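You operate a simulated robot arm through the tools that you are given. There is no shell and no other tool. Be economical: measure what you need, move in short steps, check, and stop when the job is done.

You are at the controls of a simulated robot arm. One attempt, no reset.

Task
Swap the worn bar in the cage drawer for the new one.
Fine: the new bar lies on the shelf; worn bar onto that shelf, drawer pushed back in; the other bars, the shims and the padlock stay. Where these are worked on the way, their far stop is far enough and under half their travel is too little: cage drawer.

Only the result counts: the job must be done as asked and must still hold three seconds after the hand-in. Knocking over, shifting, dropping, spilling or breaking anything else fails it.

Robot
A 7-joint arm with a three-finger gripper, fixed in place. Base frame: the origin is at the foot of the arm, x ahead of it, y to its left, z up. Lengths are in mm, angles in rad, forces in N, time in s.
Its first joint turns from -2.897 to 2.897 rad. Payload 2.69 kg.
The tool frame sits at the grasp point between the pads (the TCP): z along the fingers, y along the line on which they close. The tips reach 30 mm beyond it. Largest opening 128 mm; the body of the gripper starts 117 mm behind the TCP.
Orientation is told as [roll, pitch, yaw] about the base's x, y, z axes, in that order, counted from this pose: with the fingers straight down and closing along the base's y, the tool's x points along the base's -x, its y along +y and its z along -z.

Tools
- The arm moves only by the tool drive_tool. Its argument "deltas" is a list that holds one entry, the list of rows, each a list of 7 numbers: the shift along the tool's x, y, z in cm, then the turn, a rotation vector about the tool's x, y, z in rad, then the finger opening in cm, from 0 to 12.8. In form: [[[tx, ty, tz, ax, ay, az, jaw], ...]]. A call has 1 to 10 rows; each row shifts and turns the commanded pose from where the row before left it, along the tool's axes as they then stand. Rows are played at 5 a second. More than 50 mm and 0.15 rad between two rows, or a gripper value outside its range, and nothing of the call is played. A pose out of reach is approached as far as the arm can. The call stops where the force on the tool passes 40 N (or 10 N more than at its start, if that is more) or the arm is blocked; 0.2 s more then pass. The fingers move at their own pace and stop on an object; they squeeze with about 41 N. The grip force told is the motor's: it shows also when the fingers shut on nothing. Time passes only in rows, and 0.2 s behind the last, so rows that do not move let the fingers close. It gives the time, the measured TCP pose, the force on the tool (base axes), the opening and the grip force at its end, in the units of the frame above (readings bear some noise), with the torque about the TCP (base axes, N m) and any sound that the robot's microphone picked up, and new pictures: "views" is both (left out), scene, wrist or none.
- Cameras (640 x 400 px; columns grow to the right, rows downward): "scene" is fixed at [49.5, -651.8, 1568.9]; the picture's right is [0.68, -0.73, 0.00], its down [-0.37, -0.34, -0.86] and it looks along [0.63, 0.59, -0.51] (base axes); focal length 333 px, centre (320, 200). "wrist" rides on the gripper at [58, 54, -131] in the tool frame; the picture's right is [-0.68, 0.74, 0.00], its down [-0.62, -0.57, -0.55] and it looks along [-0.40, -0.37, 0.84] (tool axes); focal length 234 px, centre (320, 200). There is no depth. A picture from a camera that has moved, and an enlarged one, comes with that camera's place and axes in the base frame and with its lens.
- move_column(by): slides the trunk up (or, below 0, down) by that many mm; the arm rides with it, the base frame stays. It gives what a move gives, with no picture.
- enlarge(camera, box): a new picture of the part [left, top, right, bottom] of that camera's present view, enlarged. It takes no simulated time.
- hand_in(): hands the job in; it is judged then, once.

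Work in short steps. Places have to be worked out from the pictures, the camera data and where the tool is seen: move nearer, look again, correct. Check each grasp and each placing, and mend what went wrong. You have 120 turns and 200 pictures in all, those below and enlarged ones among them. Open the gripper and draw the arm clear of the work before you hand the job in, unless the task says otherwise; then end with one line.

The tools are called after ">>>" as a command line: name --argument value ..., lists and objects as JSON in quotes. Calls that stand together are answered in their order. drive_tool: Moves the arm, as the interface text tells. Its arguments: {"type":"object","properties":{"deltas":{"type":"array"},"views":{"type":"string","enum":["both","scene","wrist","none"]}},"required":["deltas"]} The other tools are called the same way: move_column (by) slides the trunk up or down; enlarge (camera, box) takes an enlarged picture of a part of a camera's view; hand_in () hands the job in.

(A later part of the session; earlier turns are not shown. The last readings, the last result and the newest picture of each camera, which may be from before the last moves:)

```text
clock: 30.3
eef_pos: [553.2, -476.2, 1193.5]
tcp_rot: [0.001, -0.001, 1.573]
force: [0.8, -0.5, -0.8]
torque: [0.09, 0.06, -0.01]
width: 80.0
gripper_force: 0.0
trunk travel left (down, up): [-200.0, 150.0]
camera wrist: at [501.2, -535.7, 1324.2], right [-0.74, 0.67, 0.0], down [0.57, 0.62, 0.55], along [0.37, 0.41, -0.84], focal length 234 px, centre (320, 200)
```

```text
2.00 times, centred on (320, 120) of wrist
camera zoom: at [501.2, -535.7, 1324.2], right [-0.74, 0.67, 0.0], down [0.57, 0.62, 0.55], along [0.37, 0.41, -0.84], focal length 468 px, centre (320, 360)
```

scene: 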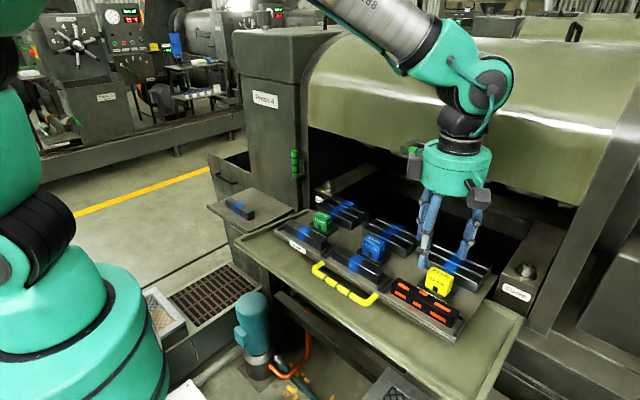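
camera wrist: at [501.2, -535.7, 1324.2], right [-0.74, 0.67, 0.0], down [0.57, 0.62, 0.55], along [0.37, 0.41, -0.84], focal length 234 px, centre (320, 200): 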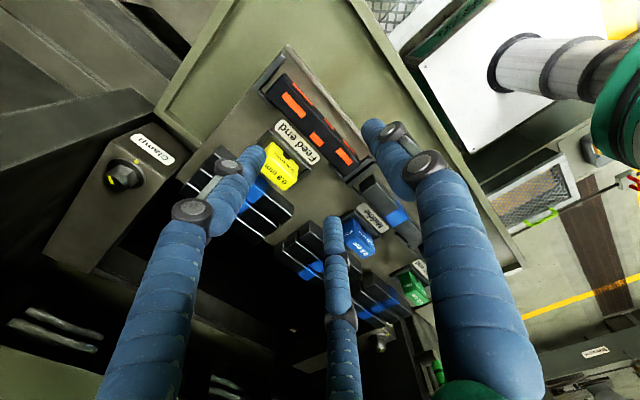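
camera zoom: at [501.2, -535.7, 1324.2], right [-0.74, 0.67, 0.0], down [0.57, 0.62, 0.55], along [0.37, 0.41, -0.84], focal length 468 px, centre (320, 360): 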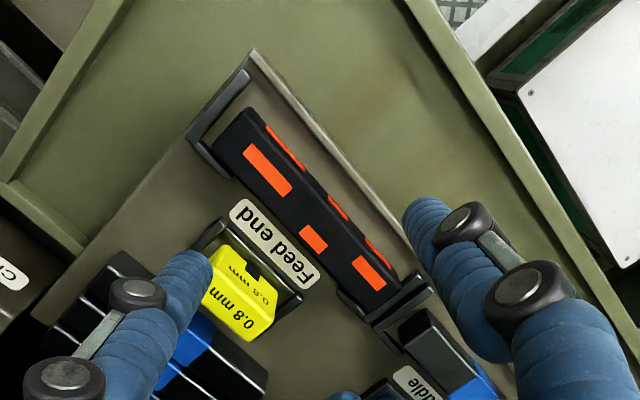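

Worn bar estimated at about (563,-477), top ~1035. I align and descend to z≈1095 with the jaw at 7 cm.

>>> drive_tool --deltas '[[[0.1, -1.0, 0, 0, 0, 0, 7], [0, 0, 4.9, 0, 0, 0, 7], [0, 0, 4.9, 0, 0, 0, 7], [0, 0, 0, 0, 0, 0, 7]]]' --views "both"

>>> enlarge --camera "wrist" --box '[180, 20, 460, 220]'

>>> enlarge --camera "scene" --box '[370, 220, 510, 340]'

```text
clock: 31.3
eef_pos: [567.0, -477.0, 1099.1]
tcp_rot: [0.001, -0.002, 1.573]
force: [0.5, -1.0, -0.2]
torque: [0.04, 0.03, -0.01]
width: 70.1
gripper_force: 0.1
trunk travel left (down, up): [-200.0, 150.0]
camera wrist: at [512.7, -536.7, 1228.4], right [-0.74, 0.67, 0.0], down [0.57, 0.62, 0.55], along [0.37, 0.41, -0.84], focal length 234 px, centre (320, 200)
```

scene: 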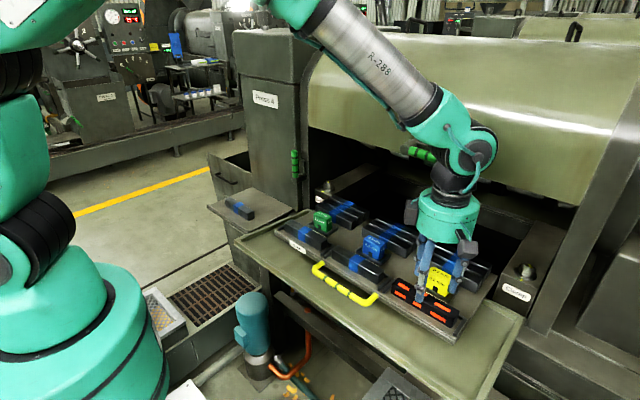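
wrist: 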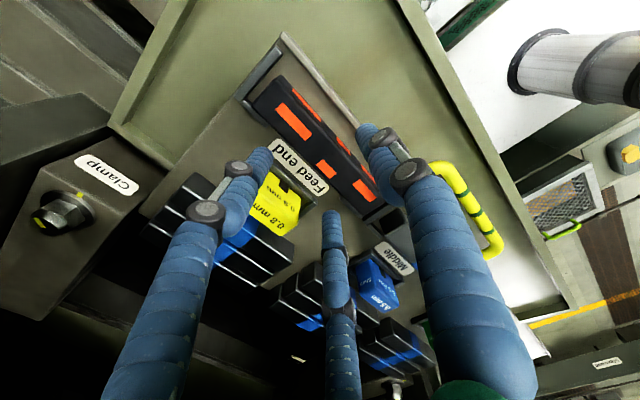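

```text
2.00 times, centred on (320, 120) of wrist
camera zoom: at [512.7, -536.7, 1228.4], right [-0.74, 0.67, 0.0], down [0.57, 0.62, 0.55], along [0.37, 0.41, -0.84], focal length 468 px, centre (320, 360)
```

zoom: 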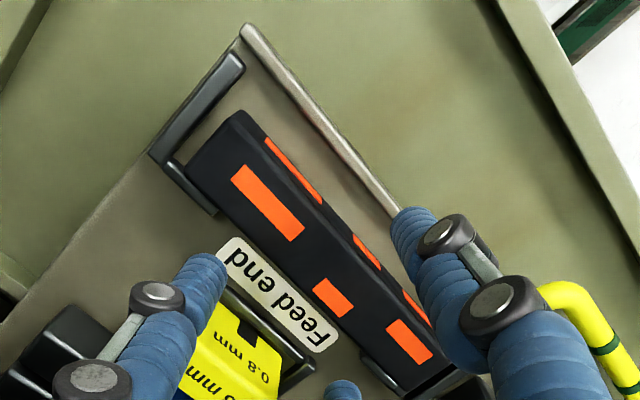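

```text
3.33 times, centred on (440, 280) of scene
camera zoom: at [49.5, -651.8, 1568.9], right [0.68, -0.73, 0.0], down [-0.37, -0.34, -0.86], along [0.63, 0.59, -0.51], focal length 1110 px, centre (-80, -67)
```

zoom: 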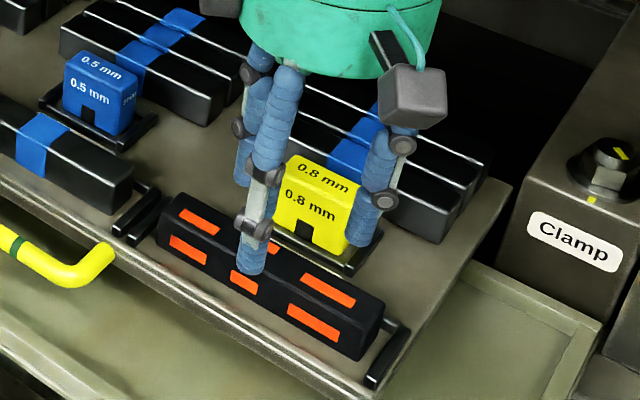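

Checking against the fingertips' own image position, the bar is near (571,-477) and ~32 mm wide. I shift 4 mm, narrow to 5 cm and descend to z≈1062.

>>> drive_tool --deltas '[[[0, -0.4, 0, 0, 0, 0, 5], [0, 0, 2.0, 0, 0, 0, 5], [0, 0, 1.7, 0, 0, 0, 5], [0, 0, 0, 0, 0, 0, 5]]]' --views "wrist"

>>> enlarge --camera "wrist" --box '[180, 40, 460, 240]'

>>> enlarge --camera "scene" --box '[380, 240, 500, 330]'

```text
clock: 32.3
eef_pos: [572.1, -473.1, 1064.0]
tcp_rot: [0.002, -0.003, 1.572]
force: [-0.8, -0.1, -0.4]
torque: [-0.01, -0.01, -0.02]
width: 49.7
gripper_force: 0.0
trunk travel left (down, up): [-200.0, 150.0]
camera wrist: at [517.4, -533.9, 1194.7], right [-0.74, 0.67, 0.0], down [0.57, 0.62, 0.55], along [0.37, 0.41, -0.84], focal length 234 px, centre (320, 200)
```

wrist: 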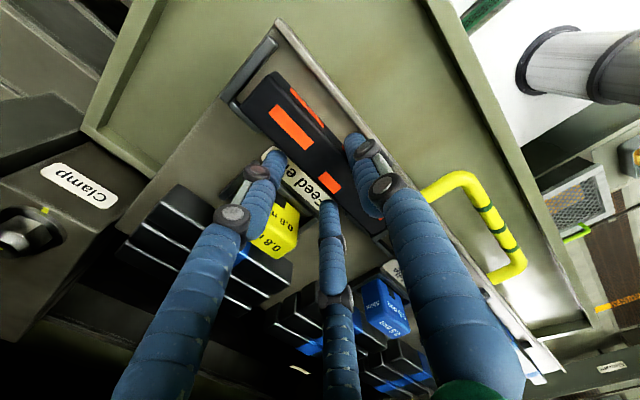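

```text
2.00 times, centred on (320, 140) of wrist
camera zoom: at [517.4, -533.9, 1194.7], right [-0.74, 0.67, 0.0], down [0.57, 0.62, 0.55], along [0.37, 0.41, -0.84], focal length 468 px, centre (320, 320)
```

zoom: 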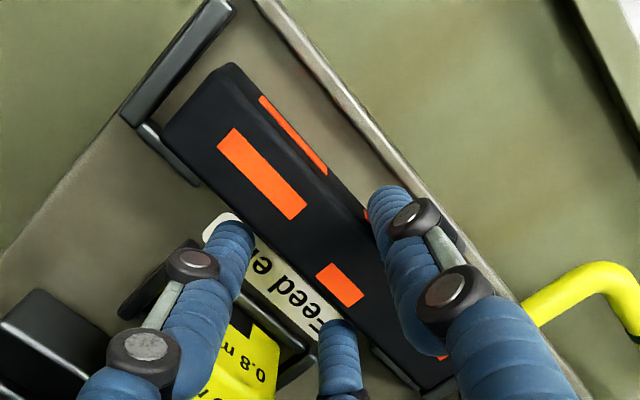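

```text
4.44 times, centred on (440, 285) of scene
camera zoom: at [49.5, -651.8, 1568.9], right [0.68, -0.73, 0.0], down [-0.37, -0.34, -0.86], along [0.63, 0.59, -0.51], focal length 1481 px, centre (-213, -178)
```

zoom: 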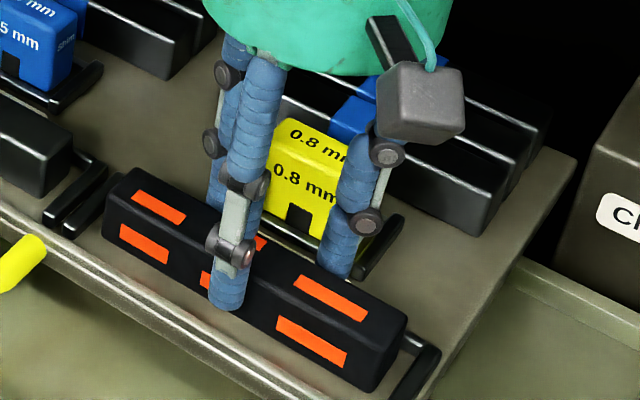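

Fingers straddle the bar, about 8 mm off its middle, tips ~10 mm above the plate. I shift along the bar, lower 6 mm, then look before closing.

>>> drive_tool --deltas '[[[0.8, 0, 0, 0, 0, 0, 5], [0, 0, 0.6, 0, 0, 0, 5], [0, 0, 0, 0, 0, 0, 5]]]' --views "none"

>>> enlarge --camera "wrist" --box '[180, 40, 460, 240]'

>>> enlarge --camera "scene" --box '[380, 240, 500, 330]'

```text
clock: 33.1
eef_pos: [569.9, -481.3, 1058.3]
tcp_rot: [0.001, 0.001, 1.572]
force: [-0.6, -0.4, 1.0]
torque: [0.01, 0.0, -0.01]
width: 50.2
gripper_force: 0.0
trunk travel left (down, up): [-200.0, 150.0]
```

```text
2.00 times, centred on (320, 140) of wrist
camera zoom: at [516.9, -541.6, 1188.3], right [-0.74, 0.67, 0.0], down [0.56, 0.62, 0.55], along [0.37, 0.41, -0.84], focal length 468 px, centre (320, 320)
```

zoom: 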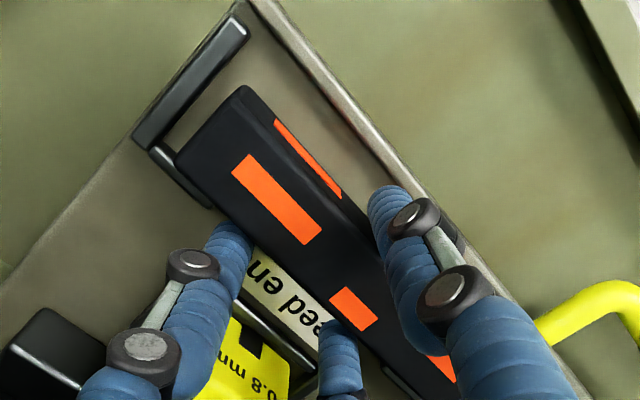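

```text
4.44 times, centred on (440, 285) of scene
camera zoom: at [49.5, -651.8, 1568.9], right [0.68, -0.73, 0.0], down [-0.37, -0.34, -0.86], along [0.63, 0.59, -0.51], focal length 1481 px, centre (-213, -178)
```

zoom: 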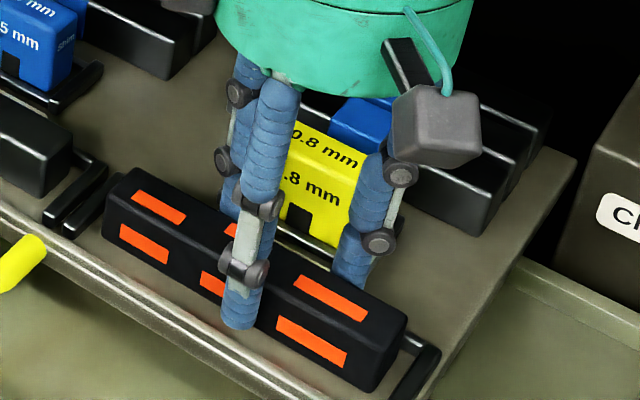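

Well centred. I close on the bar.

>>> drive_tool --deltas '[[[0, 0, 0, 0, 0, 0, 2.5], [0, 0, 0, 0, 0, 0, 2.5], [0, 0, 0, 0, 0, 0, 2.5], [0, 0, 0, 0, 0, 0, 2.5]]]' --views "wrist"

>>> enlarge --camera "scene" --box '[380, 240, 500, 330]'

```text
clock: 34.1
eef_pos: [570.8, -480.8, 1057.9]
tcp_rot: [0.002, -0.002, 1.572]
force: [-1.0, -0.4, 0.0]
torque: [0.02, 0.05, -0.02]
width: 41.0
gripper_force: 40.6
trunk travel left (down, up): [-200.0, 150.0]
camera wrist: at [516.8, -541.6, 1188.2], right [-0.74, 0.67, 0.0], down [0.57, 0.62, 0.55], along [0.37, 0.41, -0.84], focal length 234 px, centre (320, 200)
```

wrist: 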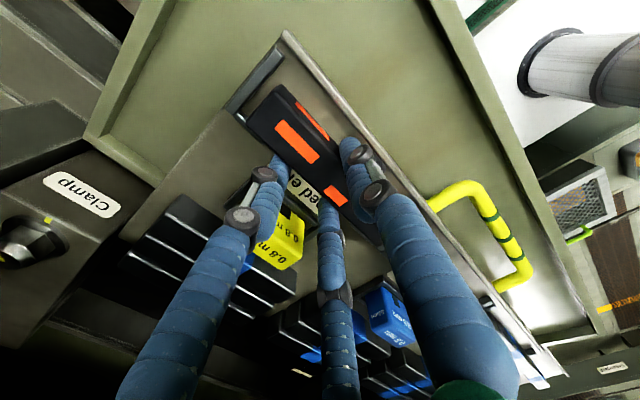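

```text
4.44 times, centred on (440, 285) of scene
camera zoom: at [49.5, -651.8, 1568.9], right [0.68, -0.73, 0.0], down [-0.37, -0.34, -0.86], along [0.63, 0.59, -0.51], focal length 1481 px, centre (-213, -178)
```

zoom: 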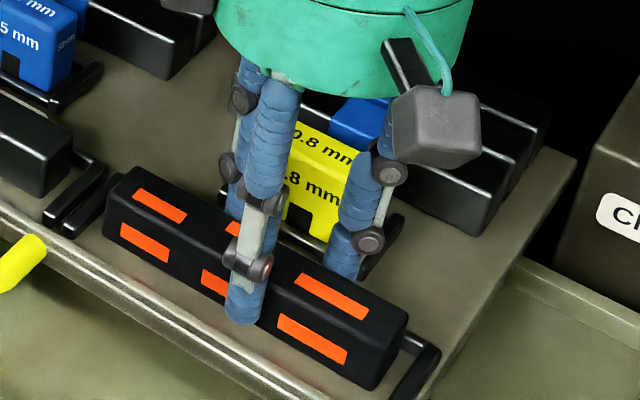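

Bar gripped at 41 mm. I lift it straight up 80 mm.

>>> drive_tool --deltas '[[[0, 0, -1, 0, 0, 0, 2.5], [0, 0, -2, 0, 0, 0, 2.5], [0, 0, -2.5, 0, 0, 0, 2.5], [0, 0, -2.5, 0, 0, 0, 2.5], [0, 0, 0, 0, 0, 0, 2.5]]]' --views "both"

>>> enlarge --camera "scene" --box '[340, 190, 520, 340]'

```text
clock: 35.3
eef_pos: [570.4, -478.9, 1137.4]
tcp_rot: [0.002, -0.003, 1.573]
force: [1.0, -0.1, -4.4]
torque: [-0.07, -0.02, 0.01]
width: 41.2
gripper_force: 40.6
trunk travel left (down, up): [-200.0, 150.0]
camera wrist: at [516.5, -539.2, 1267.7], right [-0.74, 0.67, 0.0], down [0.57, 0.62, 0.55], along [0.37, 0.41, -0.84], focal length 234 px, centre (320, 200)
```

scene: 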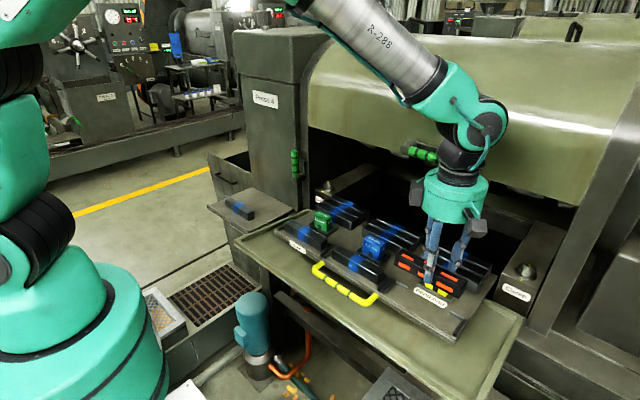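
wrist: 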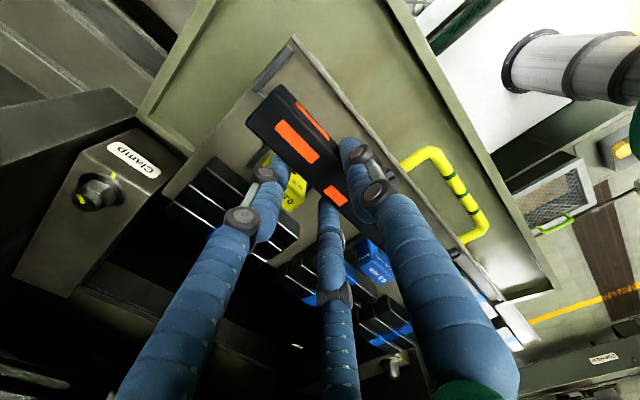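

```text
2.67 times, centred on (430, 265) of scene
camera zoom: at [49.5, -651.8, 1568.9], right [0.68, -0.73, 0.0], down [-0.37, -0.34, -0.86], along [0.63, 0.59, -0.51], focal length 888 px, centre (27, 27)
```

zoom: 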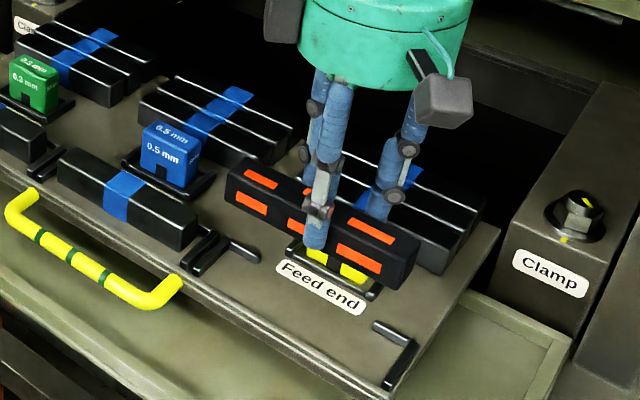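

Clean lift. I carry the bar toward the shelf at height, stopping short to look.

>>> drive_tool --deltas '[[[-1.5, 0.5, -1.2, 0, 0, 0, 2.5], [-3, 1, -1.2, 0, 0, 0, 2.5], [-4, 1, -1, 0, 0, 0, 2.5], [-4.5, 1, -1, 0, 0, 0, 2.5], [-4.5, 1, 0, 0, 0, 0, 2.5], [-4.5, 1, 0, 0, 0, 0, 2.5], [-4.5, 1, 0, 0, 0, 0, 2.5], [-4.5, 0, 0, 0, 0, 0, 2.5], [-4.5, 0, 0, 0, 0, 0, 2.5], [-4.5, 0, 0, 0, 0, 0, 2.5]]]' --views "none"

>>> drive_tool --deltas '[[[-4.5, 0, 0, 0, 0, 0, 2.5], [-4.5, 0, 0, 0, 0, 0, 2.5], [-4.5, 0, 0, 0, 0, 0, 2.5], [-4, 0, 0, 0, 0, 0, 2.5], [-2, 0, 0, 0, 0, 0, 2.5], [0, 0, 0, 0, 0, 0, 2.5]]]' --views "both"

```text
clock: 37.5
eef_pos: [506.1, -75.7, 1178.9]
tcp_rot: [0.001, 0.0, 1.573]
force: [-0.2, 0.1, -4.1]
torque: [-0.02, -0.03, -0.02]
width: 41.0
gripper_force: 40.9
trunk travel left (down, up): [-200.0, 150.0]
```

```text
clock: 38.9
eef_pos: [505.0, 113.2, 1180.4]
tcp_rot: [0.001, 0.001, 1.572]
force: [0.3, -0.7, -3.1]
torque: [-0.07, -0.04, 0.03]
width: 41.2
gripper_force: 40.9
trunk travel left (down, up): [-200.0, 150.0]
camera wrist: at [451.4, 54.7, 1310.6], right [-0.74, 0.67, 0.0], down [0.57, 0.62, 0.55], along [0.37, 0.41, -0.84], focal length 234 px, centre (320, 200)
```

scene: 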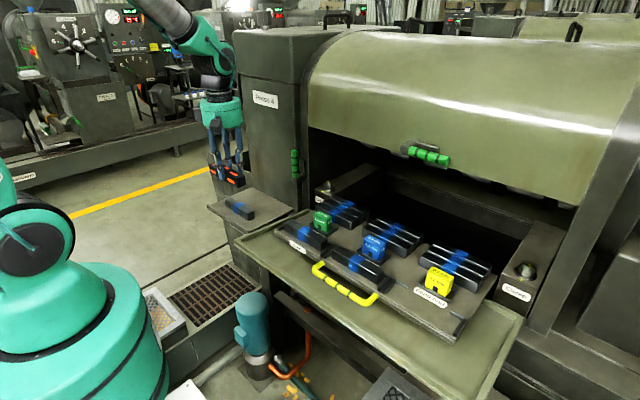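
wrist: 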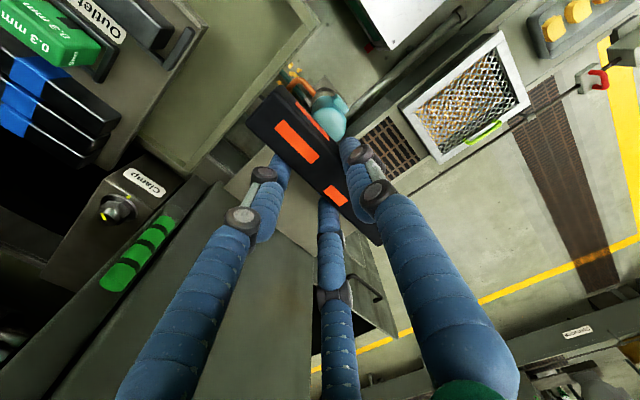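

Re-triangulating from earlier wrist views, the shelf bar is near (550,165) with top ~1005. I move past it in +y so the wrist camera sees the shelf unobstructed.

>>> drive_tool --deltas '[[[-2, 1, 0, 0, 0, 0, 2.5], [-4, 1, -1, 0, 0, 0, 2.5], [-4.5, 1, -1, 0, 0, 0, 2.5], [-4.5, 1, -1, 0, 0, 0, 2.5], [-4, 0, 0, 0, 0, 0, 2.5], [-2, 0, 0, 0, 0, 0, 2.5], [0, 0, 0, 0, 0, 0, 2.5]]]' --views "both"

>>> enlarge --camera "scene" --box '[190, 160, 330, 260]'

```text
clock: 40.5
eef_pos: [463.6, 324.5, 1213.6]
tcp_rot: [0.0, 0.0, 1.571]
force: [0.2, -0.2, -3.9]
torque: [-0.05, -0.04, 0.03]
width: 41.0
gripper_force: 40.9
trunk travel left (down, up): [-200.0, 150.0]
camera wrist: at [409.8, 264.8, 1343.5], right [-0.74, 0.67, 0.0], down [0.56, 0.62, 0.55], along [0.37, 0.41, -0.84], focal length 234 px, centre (320, 200)
```

scene: 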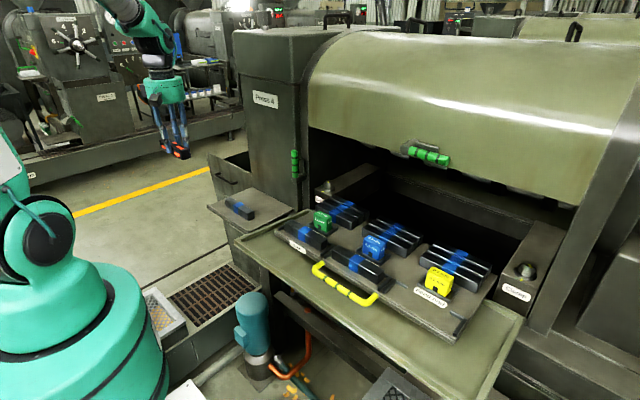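
wrist: 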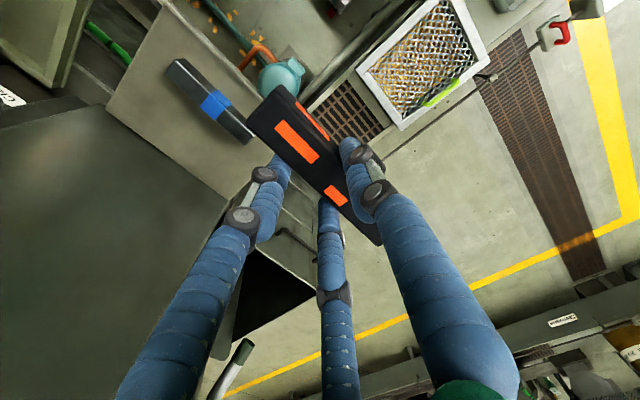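

```text
4.00 times, centred on (260, 210) of scene
camera zoom: at [49.5, -651.8, 1568.9], right [0.68, -0.73, 0.0], down [-0.37, -0.34, -0.86], along [0.63, 0.59, -0.51], focal length 1333 px, centre (560, 160)
```

zoom: 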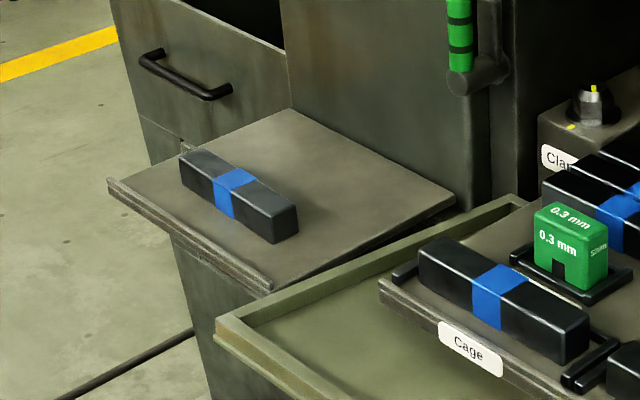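

New bar triangulates to about (569,213), top ~982; shelf spans x≈518–706, y≈95–331, with a wall at x≈706. I'll set the worn bar behind it at x≈632. Moving over at height to look.

>>> drive_tool --deltas '[[[1.5, -1.7, 0.9, 0, 0, 0, 2.5], [2.8, -3.4, 1.75, 0, 0, 0, 2.5], [2.8, -3.4, 1.75, 0, 0, 0, 2.5], [2.8, -3.4, 1.75, 0, 0, 0, 2.5], [1.5, -1.7, 0.9, 0, 0, 0, 2.5], [0, 0, 0, 0, 0, 0, 2.5]]]' --views "both"

>>> enlarge --camera "scene" --box '[190, 140, 330, 260]'

```text
clock: 41.9
eef_pos: [602.4, 209.5, 1139.6]
tcp_rot: [0.004, 0.0, 1.574]
force: [0.0, 0.4, -4.7]
torque: [-0.01, -0.03, -0.02]
width: 41.2
gripper_force: 41.2
trunk travel left (down, up): [-200.0, 150.0]
camera wrist: at [547.9, 149.9, 1269.9], right [-0.74, 0.67, 0.0], down [0.57, 0.62, 0.55], along [0.37, 0.41, -0.84], focal length 234 px, centre (320, 200)
```

scene: 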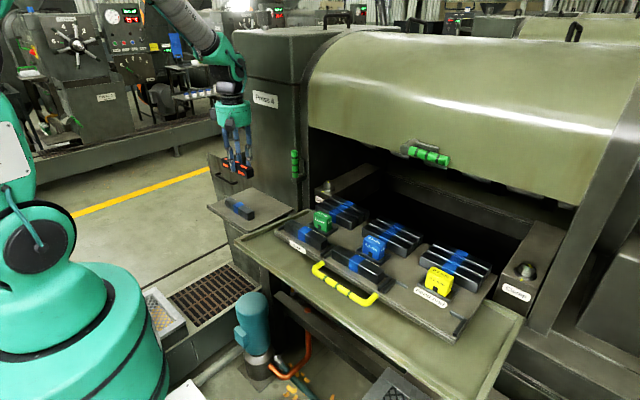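
wrist: 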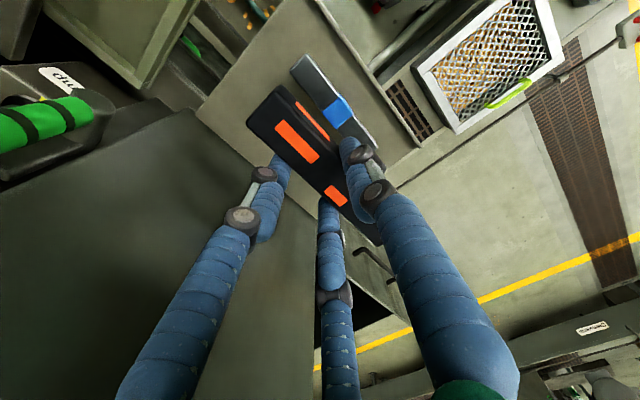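

```text
3.33 times, centred on (260, 200) of scene
camera zoom: at [49.5, -651.8, 1568.9], right [0.68, -0.73, 0.0], down [-0.37, -0.34, -0.86], along [0.63, 0.59, -0.51], focal length 1110 px, centre (520, 200)
```

zoom: 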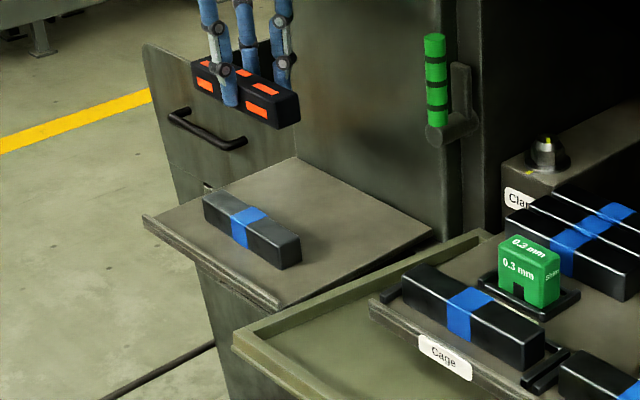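

Consistent: new bar (575,213), wall ~717. I move to x≈642 and descend to z≈1045.

>>> drive_tool --deltas '[[[0, -2, 0, 0, 0, 0, 2.5], [0, -2, 0, 0, 0, 0, 2.5], [0, 0, 2.5, 0, 0, 0, 2.5], [0, 0, 4, 0, 0, 0, 2.5], [0, 0, 3, 0, 0, 0, 2.5], [0, 0, 0, 0, 0, 0, 2.5]]]' --views "both"

>>> enlarge --camera "scene" --box '[190, 140, 330, 260]'

>>> enlarge --camera "wrist" --box '[180, 20, 460, 220]'

```text
clock: 43.3
eef_pos: [638.3, 211.2, 1046.4]
tcp_rot: [0.0, -0.001, 1.572]
force: [0.7, -0.2, -3.4]
torque: [-0.01, 0.01, -0.03]
width: 41.2
gripper_force: 40.9
trunk travel left (down, up): [-200.0, 150.0]
camera wrist: at [584.8, 150.4, 1177.0], right [-0.74, 0.67, 0.0], down [0.57, 0.62, 0.55], along [0.37, 0.41, -0.84], focal length 234 px, centre (320, 200)
```

scene: 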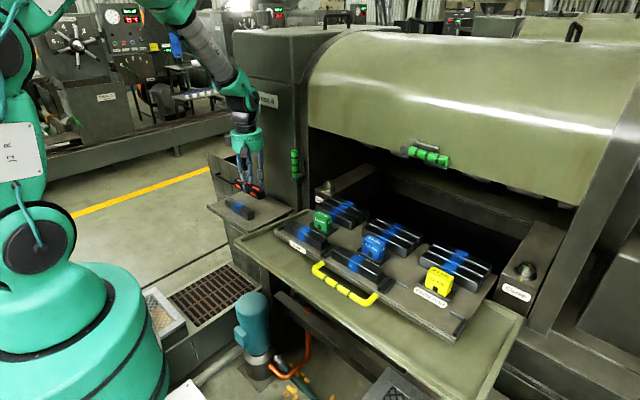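
wrist: 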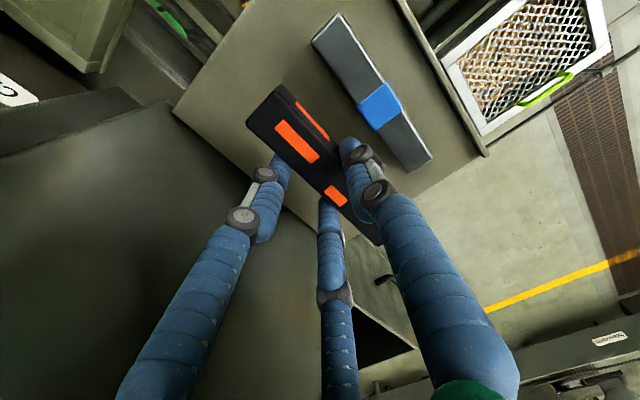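

```text
3.33 times, centred on (260, 200) of scene
camera zoom: at [49.5, -651.8, 1568.9], right [0.68, -0.73, 0.0], down [-0.37, -0.34, -0.86], along [0.63, 0.59, -0.51], focal length 1110 px, centre (520, 200)
```

zoom: 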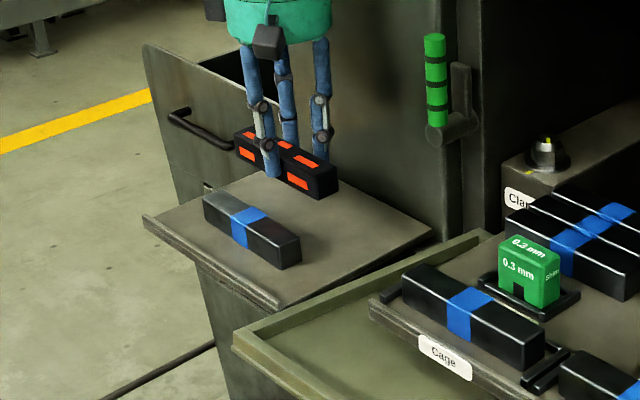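

```text
2.00 times, centred on (320, 120) of wrist
camera zoom: at [584.8, 150.4, 1177.0], right [-0.74, 0.67, 0.0], down [0.57, 0.62, 0.55], along [0.37, 0.41, -0.84], focal length 468 px, centre (320, 360)
```

zoom: 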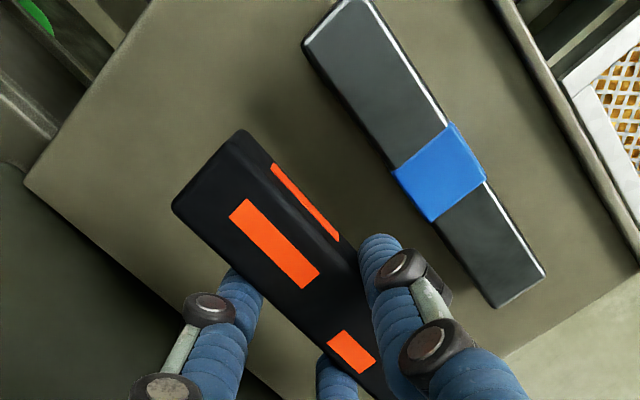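

Good clearance. I lower 30 mm more, then in small steps until contact.

>>> drive_tool --deltas '[[[0, 0, 1.5, 0, 0, 0, 2.5], [0, 0, 1.0, 0, 0, 0, 2.5], [0, 0, 0.5, 0, 0, 0, 2.5], [0, 0, 0, 0, 0, 0, 2.5]]]' --views "none"

>>> enlarge --camera "scene" --box '[200, 160, 310, 240]'

```text
clock: 44.3
eef_pos: [640.1, 211.4, 1016.1]
tcp_rot: [0.001, 0.0, 1.572]
force: [-0.1, 0.1, -4.2]
torque: [-0.03, -0.02, -0.01]
width: 41.1
gripper_force: 40.7
trunk travel left (down, up): [-200.0, 150.0]
```

```text
5.00 times, centred on (255, 200) of scene
camera zoom: at [49.5, -651.8, 1568.9], right [0.68, -0.73, 0.0], down [-0.37, -0.34, -0.86], along [0.63, 0.59, -0.51], focal length 1666 px, centre (645, 200)
```

zoom: 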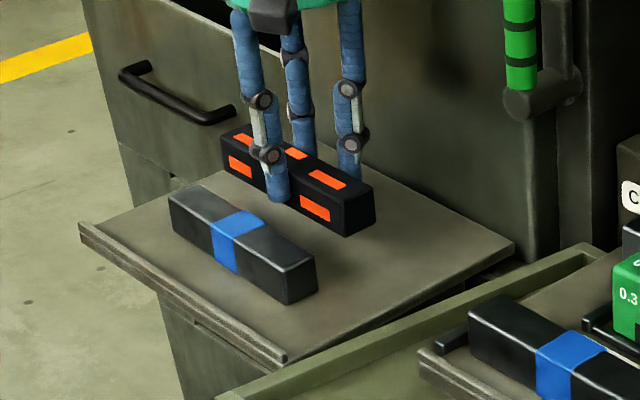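

Still free. Small downward steps.

>>> drive_tool --deltas '[[[0, 0, 0.4, 0, 0, 0, 2.5], [0, 0, 0.4, 0, 0, 0, 2.5], [0, 0, 0.3, 0, 0, 0, 2.5], [0, 0, 0, 0, 0, 0, 2.5]]]' --views "none"

>>> enlarge --camera "scene" --box '[200, 160, 310, 240]'

```text
clock: 45.3
eef_pos: [638.5, 210.9, 1005.1]
tcp_rot: [0.001, 0.001, 1.574]
force: [-0.4, -0.5, -3.7]
torque: [-0.07, -0.03, -0.01]
width: 41.2
gripper_force: 41.0
trunk travel left (down, up): [-200.0, 150.0]
```

```text
5.00 times, centred on (255, 200) of scene
camera zoom: at [49.5, -651.8, 1568.9], right [0.68, -0.73, 0.0], down [-0.37, -0.34, -0.86], along [0.63, 0.59, -0.51], focal length 1666 px, centre (645, 200)
```

zoom: 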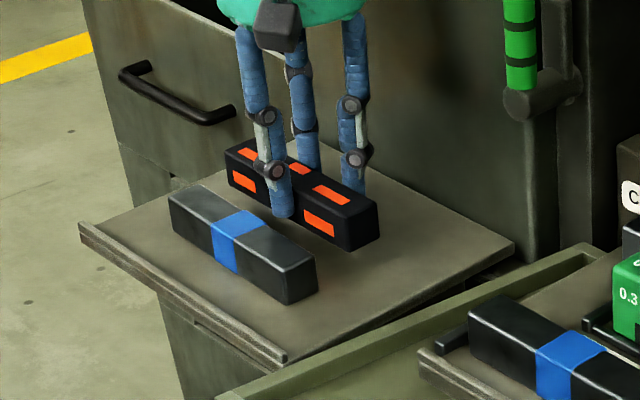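

The bar's shadow is nearly joined; continue 10 mm more.

>>> drive_tool --deltas '[[[0, 0, 0.35, 0, 0, 0, 2.5], [0, 0, 0.35, 0, 0, 0, 2.5], [0, 0, 0.3, 0, 0, 0, 2.5], [0, 0, 0, 0, 0, 0, 2.5]]]' --views "none"

>>> enlarge --camera "scene" --box '[200, 160, 310, 240]'

```text
clock: 46.3
eef_pos: [640.5, 212.2, 996.2]
tcp_rot: [0.004, 0.001, 1.572]
force: [-0.2, 0.6, -3.5]
torque: [-0.05, -0.04, 0.0]
width: 40.9
gripper_force: 41.3
trunk travel left (down, up): [-200.0, 150.0]
```

```text
5.00 times, centred on (255, 200) of scene
camera zoom: at [49.5, -651.8, 1568.9], right [0.68, -0.73, 0.0], down [-0.37, -0.34, -0.86], along [0.63, 0.59, -0.51], focal length 1666 px, centre (645, 200)
```

zoom: 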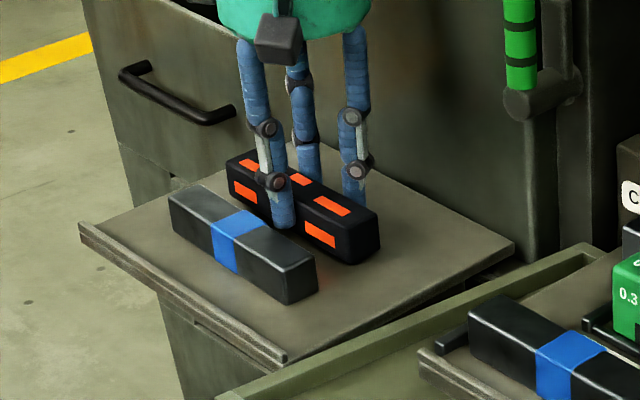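

>>> drive_tool --deltas '[[[0, 0, 0.3, 0, 0, 0, 2.5], [0, 0, 0.3, 0, 0, 0, 2.5], [0, 0, 0.2, 0, 0, 0, 2.5], [0, 0, 0, 0, 0, 0, 2.5]]]' --views "none"

>>> enlarge --camera "scene" --box '[200, 160, 310, 240]'

```text
clock: 47.3
eef_pos: [640.7, 210.3, 990.8]
tcp_rot: [-0.004, -0.001, 1.572]
force: [0.6, -2.0, 34.5]
torque: [-0.03, 0.45, 0.04]
width: 41.6
gripper_force: 40.8
trunk travel left (down, up): [-200.0, 150.0]
```

```text
5.00 times, centred on (255, 200) of scene
camera zoom: at [49.5, -651.8, 1568.9], right [0.68, -0.73, 0.0], down [-0.37, -0.34, -0.86], along [0.63, 0.59, -0.51], focal length 1666 px, centre (645, 200)
```

zoom: 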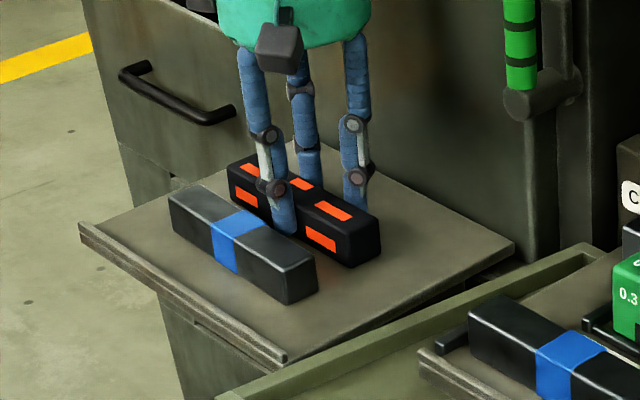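

Contact (34 N up) at z≈991. I relieve 2 mm and open slightly to 5.2 cm, then lift straight.

>>> drive_tool --deltas '[[[0, 0, -0.25, 0, 0, 0, 2.5], [0, 0, 0, 0, 0, 0, 4.6], [0, 0, 0, 0, 0, 0, 5.2], [0, 0, 0, 0, 0, 0, 5.2]]]' --views "wrist"

>>> enlarge --camera "scene" --box '[200, 160, 310, 240]'

```text
clock: 48.3
eef_pos: [638.5, 212.0, 989.4]
tcp_rot: [0.002, 0.0, 1.571]
force: [-0.9, -0.1, -0.7]
torque: [-0.01, -0.02, -0.01]
width: 52.1
gripper_force: 0.1
trunk travel left (down, up): [-200.0, 150.0]
camera wrist: at [585.2, 150.7, 1120.1], right [-0.74, 0.67, 0.0], down [0.57, 0.62, 0.55], along [0.37, 0.41, -0.84], focal length 234 px, centre (320, 200)
```

wrist: 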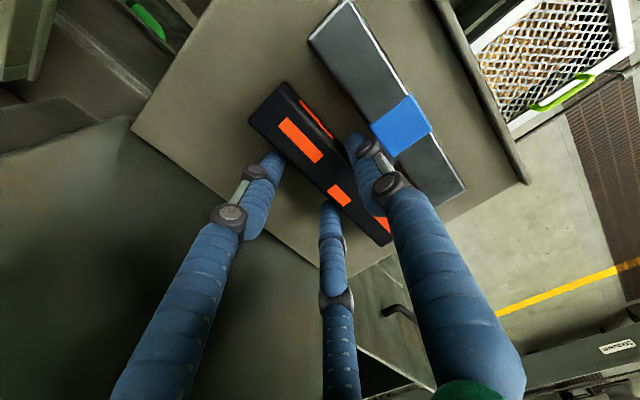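

```text
5.00 times, centred on (255, 200) of scene
camera zoom: at [49.5, -651.8, 1568.9], right [0.68, -0.73, 0.0], down [-0.37, -0.34, -0.86], along [0.63, 0.59, -0.51], focal length 1666 px, centre (645, 200)
```

zoom: 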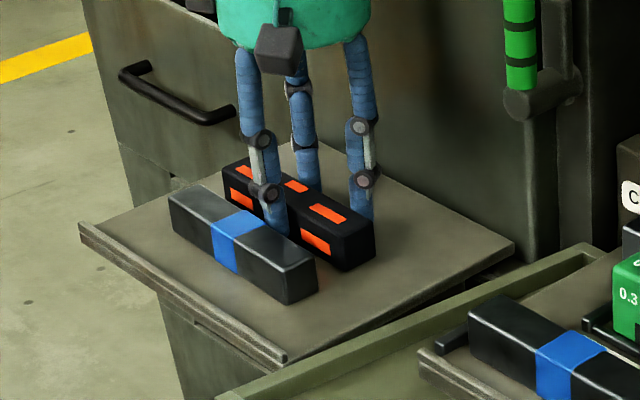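

Released without disturbance. I lift straight up, then move above the new bar for a look.

>>> drive_tool --deltas '[[[0, 0, -1.5, 0, 0, 0, 5.2], [0, 0, -4, 0, 0, 0, 5.2], [0, 0, -4, 0, 0, 0, 5.2], [0, 3, 0, 0, 0, 0, 7], [0, 3.2, 0, 0, 0, 0, 7], [0, 0, 0, 0, 0, 0, 7]]]' --views "both"

>>> enlarge --camera "wrist" --box '[180, 20, 460, 220]'

>>> enlarge --camera "scene" --box '[200, 160, 310, 240]'

```text
clock: 49.7
eef_pos: [576.3, 209.1, 1083.3]
tcp_rot: [0.003, 0.002, 1.574]
force: [0.4, 0.2, 1.4]
torque: [0.05, -0.07, 0.02]
width: 70.0
gripper_force: 0.0
trunk travel left (down, up): [-200.0, 150.0]
camera wrist: at [522.7, 149.1, 1214.7], right [-0.74, 0.67, 0.0], down [0.56, 0.62, 0.55], along [0.37, 0.41, -0.84], focal length 234 px, centre (320, 200)
```

scene: 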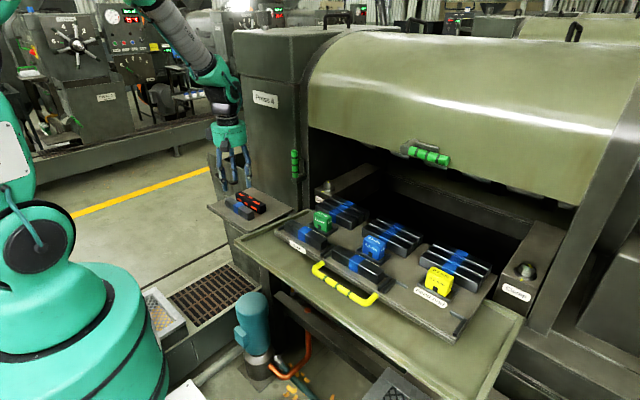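
wrist: 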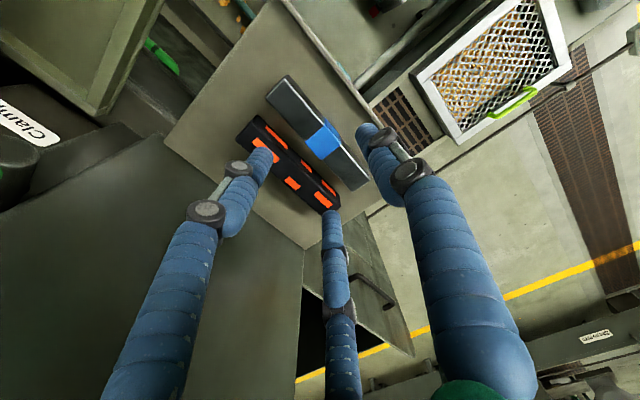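

```text
2.00 times, centred on (320, 120) of wrist
camera zoom: at [522.7, 149.1, 1214.7], right [-0.74, 0.67, 0.0], down [0.56, 0.62, 0.55], along [0.37, 0.41, -0.84], focal length 468 px, centre (320, 360)
```

zoom: 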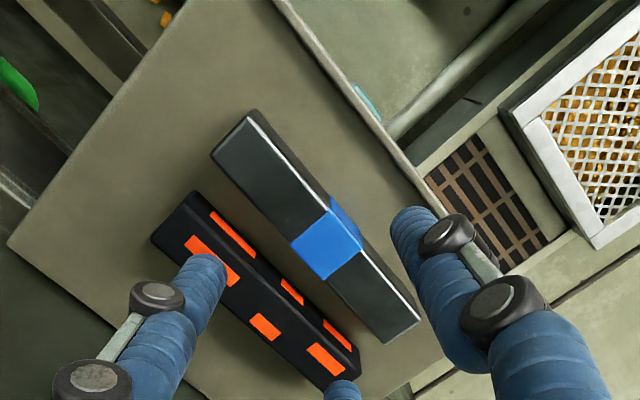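

```text
5.00 times, centred on (255, 200) of scene
camera zoom: at [49.5, -651.8, 1568.9], right [0.68, -0.73, 0.0], down [-0.37, -0.34, -0.86], along [0.63, 0.59, -0.51], focal length 1666 px, centre (645, 200)
```

zoom: 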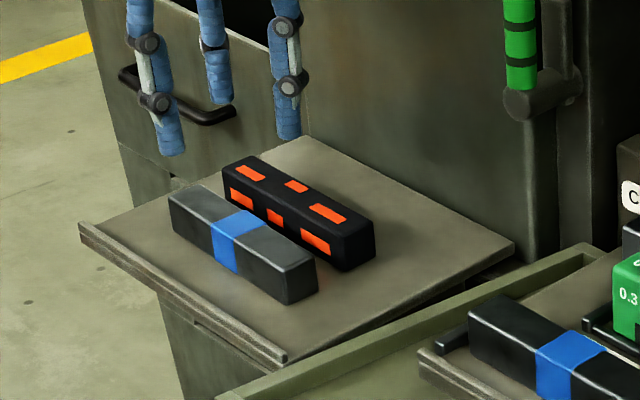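

Both bars are on the shelf with a gap of roughly 12–16 mm. I narrow the jaw to 5.6 and descend so the tips are just above the bar tops, to align the rear fingers with the gap.

>>> drive_tool --deltas '[[[0, -0.2, 0, 0, 0, 0, 5.6], [0, 0, 2.2, 0, 0, 0, 5.6], [0, 0, 1.9, 0, 0, 0, 5.6], [0, 0, 0, 0, 0, 0, 5.6]]]' --views "none"

>>> enlarge --camera "wrist" --box '[200, 80, 440, 230]'

>>> enlarge --camera "scene" --box '[200, 160, 310, 240]'

```text
clock: 50.7
eef_pos: [579.6, 210.2, 1043.3]
tcp_rot: [0.0, 0.0, 1.572]
force: [0.2, -0.8, -0.6]
torque: [-0.01, 0.06, 0.0]
width: 56.1
gripper_force: 0.1
trunk travel left (down, up): [-200.0, 150.0]
```

```text
2.67 times, centred on (320, 155) of wrist
camera zoom: at [526.1, 150.9, 1173.8], right [-0.74, 0.67, 0.0], down [0.56, 0.62, 0.55], along [0.37, 0.41, -0.84], focal length 624 px, centre (320, 320)
```

zoom: 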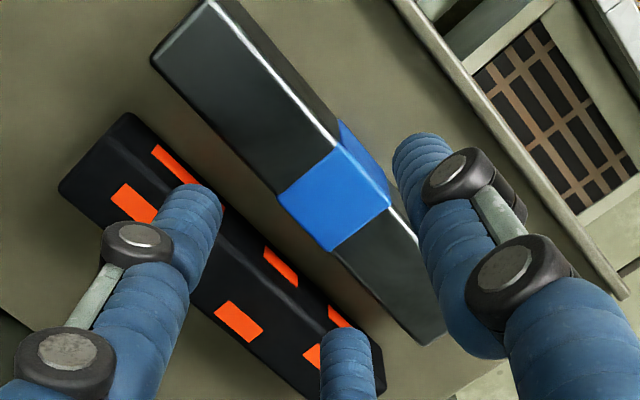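

```text
5.00 times, centred on (255, 200) of scene
camera zoom: at [49.5, -651.8, 1568.9], right [0.68, -0.73, 0.0], down [-0.37, -0.34, -0.86], along [0.63, 0.59, -0.51], focal length 1666 px, centre (645, 200)
```

zoom: 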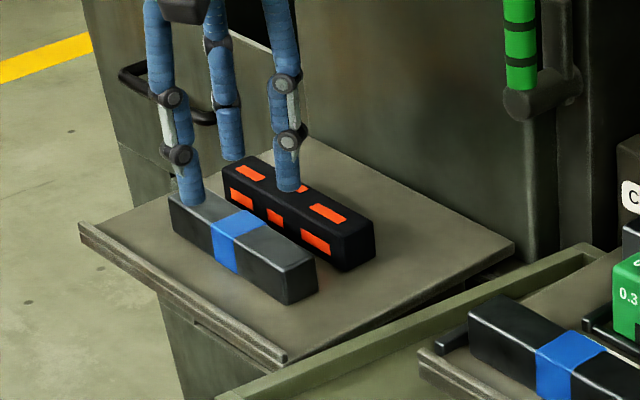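

The front finger fit the gap at nominal x≈603–613 when I released the worn bar, so I place the rear fingers in that same band: shift to x≈576 and lower in small steps.

>>> drive_tool --deltas '[[[0, 0.35, 0, 0, 0, 0, 5.6], [0, 0, 1.0, 0, 0, 0, 5.6], [0, 0, 0.8, 0, 0, 0, 5.6], [0, 0, 0, 0, 0, 0, 5.6]]]' --views "none"

>>> enlarge --camera "wrist" --box '[200, 80, 440, 230]'

>>> enlarge --camera "scene" --box '[200, 160, 310, 240]'

```text
clock: 51.7
eef_pos: [576.0, 210.5, 1025.5]
tcp_rot: [0.001, 0.0, 1.573]
force: [0.0, 0.0, -0.1]
torque: [0.01, 0.04, 0.05]
width: 55.8
gripper_force: 0.0
trunk travel left (down, up): [-200.0, 150.0]
```

```text
2.67 times, centred on (320, 155) of wrist
camera zoom: at [522.1, 150.6, 1156.3], right [-0.74, 0.67, 0.0], down [0.56, 0.62, 0.55], along [0.37, 0.41, -0.84], focal length 624 px, centre (320, 320)
```

zoom: 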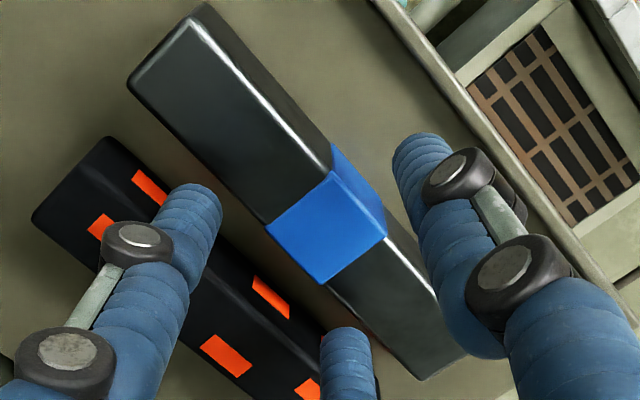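

```text
5.00 times, centred on (255, 200) of scene
camera zoom: at [49.5, -651.8, 1568.9], right [0.68, -0.73, 0.0], down [-0.37, -0.34, -0.86], along [0.63, 0.59, -0.51], focal length 1666 px, centre (645, 200)
```

zoom: 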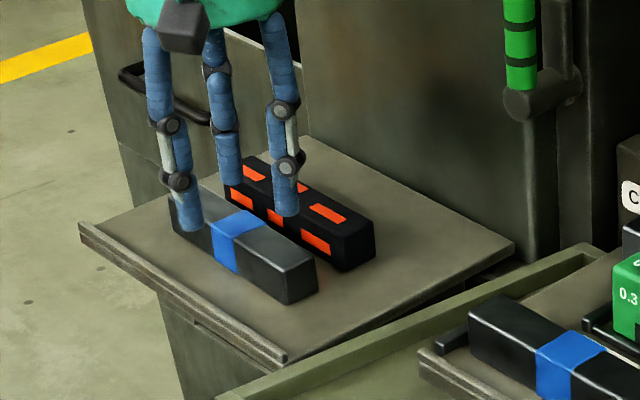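

The rear tips appear right over the gap, with ~8 mm left to the bar tops. I nudge +2 mm in x and lower 12 mm, checking.

>>> drive_tool --deltas '[[[0, -0.2, 0, 0, 0, 0, 5.6], [0, 0, 0.6, 0, 0, 0, 5.6], [0, 0, 0.6, 0, 0, 0, 5.6], [0, 0, 0, 0, 0, 0, 5.6]]]' --views "none"

>>> enlarge --camera "wrist" --box '[200, 80, 440, 230]'

>>> enlarge --camera "scene" --box '[200, 160, 310, 240]'

```text
clock: 52.7
eef_pos: [577.6, 211.1, 1014.6]
tcp_rot: [0.001, 0.002, 1.573]
force: [-0.7, -0.1, -0.3]
torque: [0.02, 0.01, 0.02]
width: 55.9
gripper_force: 0.1
trunk travel left (down, up): [-200.0, 150.0]
```

```text
2.67 times, centred on (320, 155) of wrist
camera zoom: at [523.8, 151.1, 1145.0], right [-0.74, 0.67, 0.0], down [0.57, 0.62, 0.55], along [0.37, 0.41, -0.84], focal length 624 px, centre (320, 320)
```

zoom: 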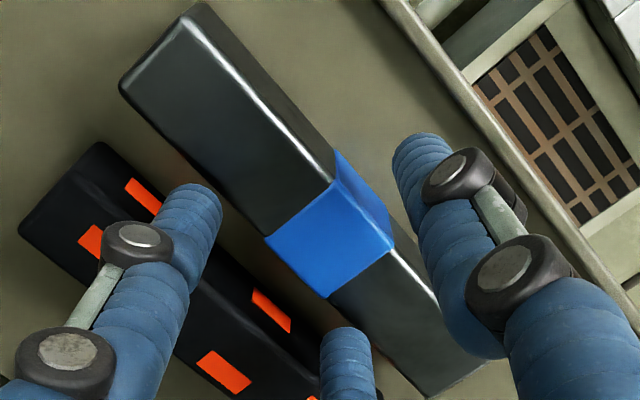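

```text
5.00 times, centred on (255, 200) of scene
camera zoom: at [49.5, -651.8, 1568.9], right [0.68, -0.73, 0.0], down [-0.37, -0.34, -0.86], along [0.63, 0.59, -0.51], focal length 1666 px, centre (645, 200)
```

zoom: 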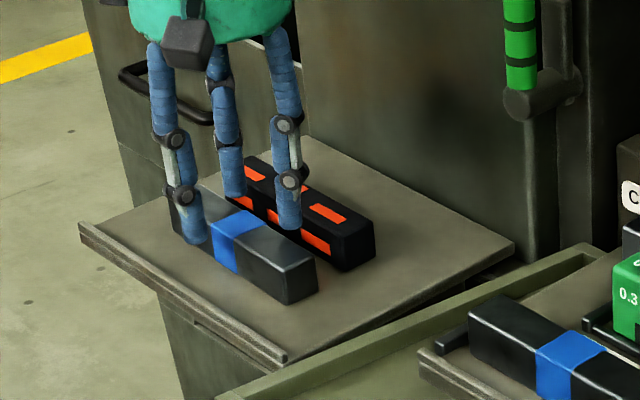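

Tips are entering the gap with no force. Lower 14 mm more in small steps.

>>> drive_tool --deltas '[[[0, 0, 0.4, 0, 0, 0, 5.6], [0, 0, 0.4, 0, 0, 0, 5.6], [0, 0, 0.4, 0, 0, 0, 5.6], [0, 0, 0.2, 0, 0, 0, 5.6], [0, 0, 0, 0, 0, 0, 5.6]]]' --views "none"

>>> enlarge --camera "wrist" --box '[200, 80, 440, 230]'

>>> enlarge --camera "scene" --box '[200, 160, 310, 240]'

```text
clock: 53.9
eef_pos: [576.3, 208.4, 999.6]
tcp_rot: [0.003, -0.001, 1.573]
force: [0.3, 0.7, -0.2]
torque: [-0.02, 0.02, 0.0]
width: 55.9
gripper_force: 0.2
trunk travel left (down, up): [-200.0, 150.0]
```

```text
2.67 times, centred on (320, 155) of wrist
camera zoom: at [523.8, 150.1, 1130.5], right [-0.74, 0.67, 0.0], down [0.57, 0.62, 0.55], along [0.37, 0.41, -0.84], focal length 624 px, centre (320, 320)
```

zoom: 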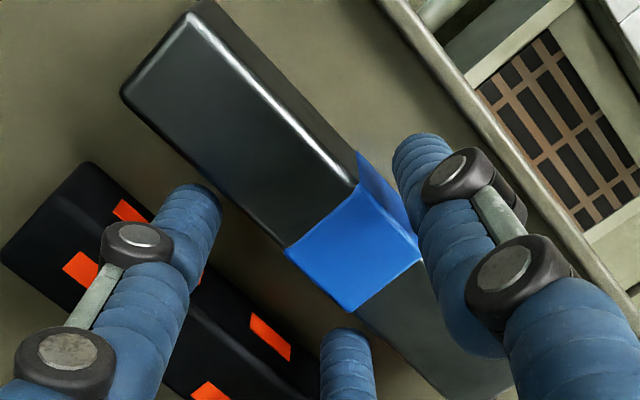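

```text
5.00 times, centred on (255, 200) of scene
camera zoom: at [49.5, -651.8, 1568.9], right [0.68, -0.73, 0.0], down [-0.37, -0.34, -0.86], along [0.63, 0.59, -0.51], focal length 1666 px, centre (645, 200)
```

zoom: 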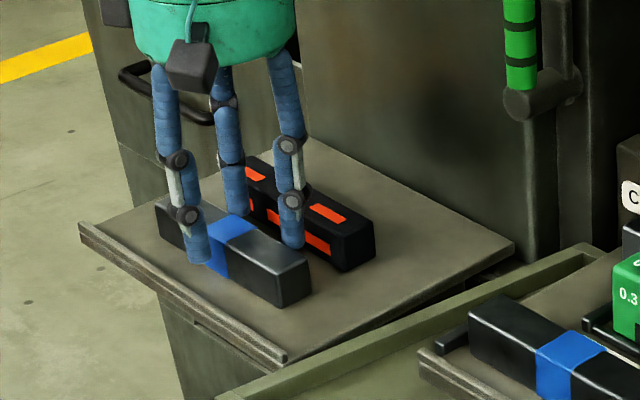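

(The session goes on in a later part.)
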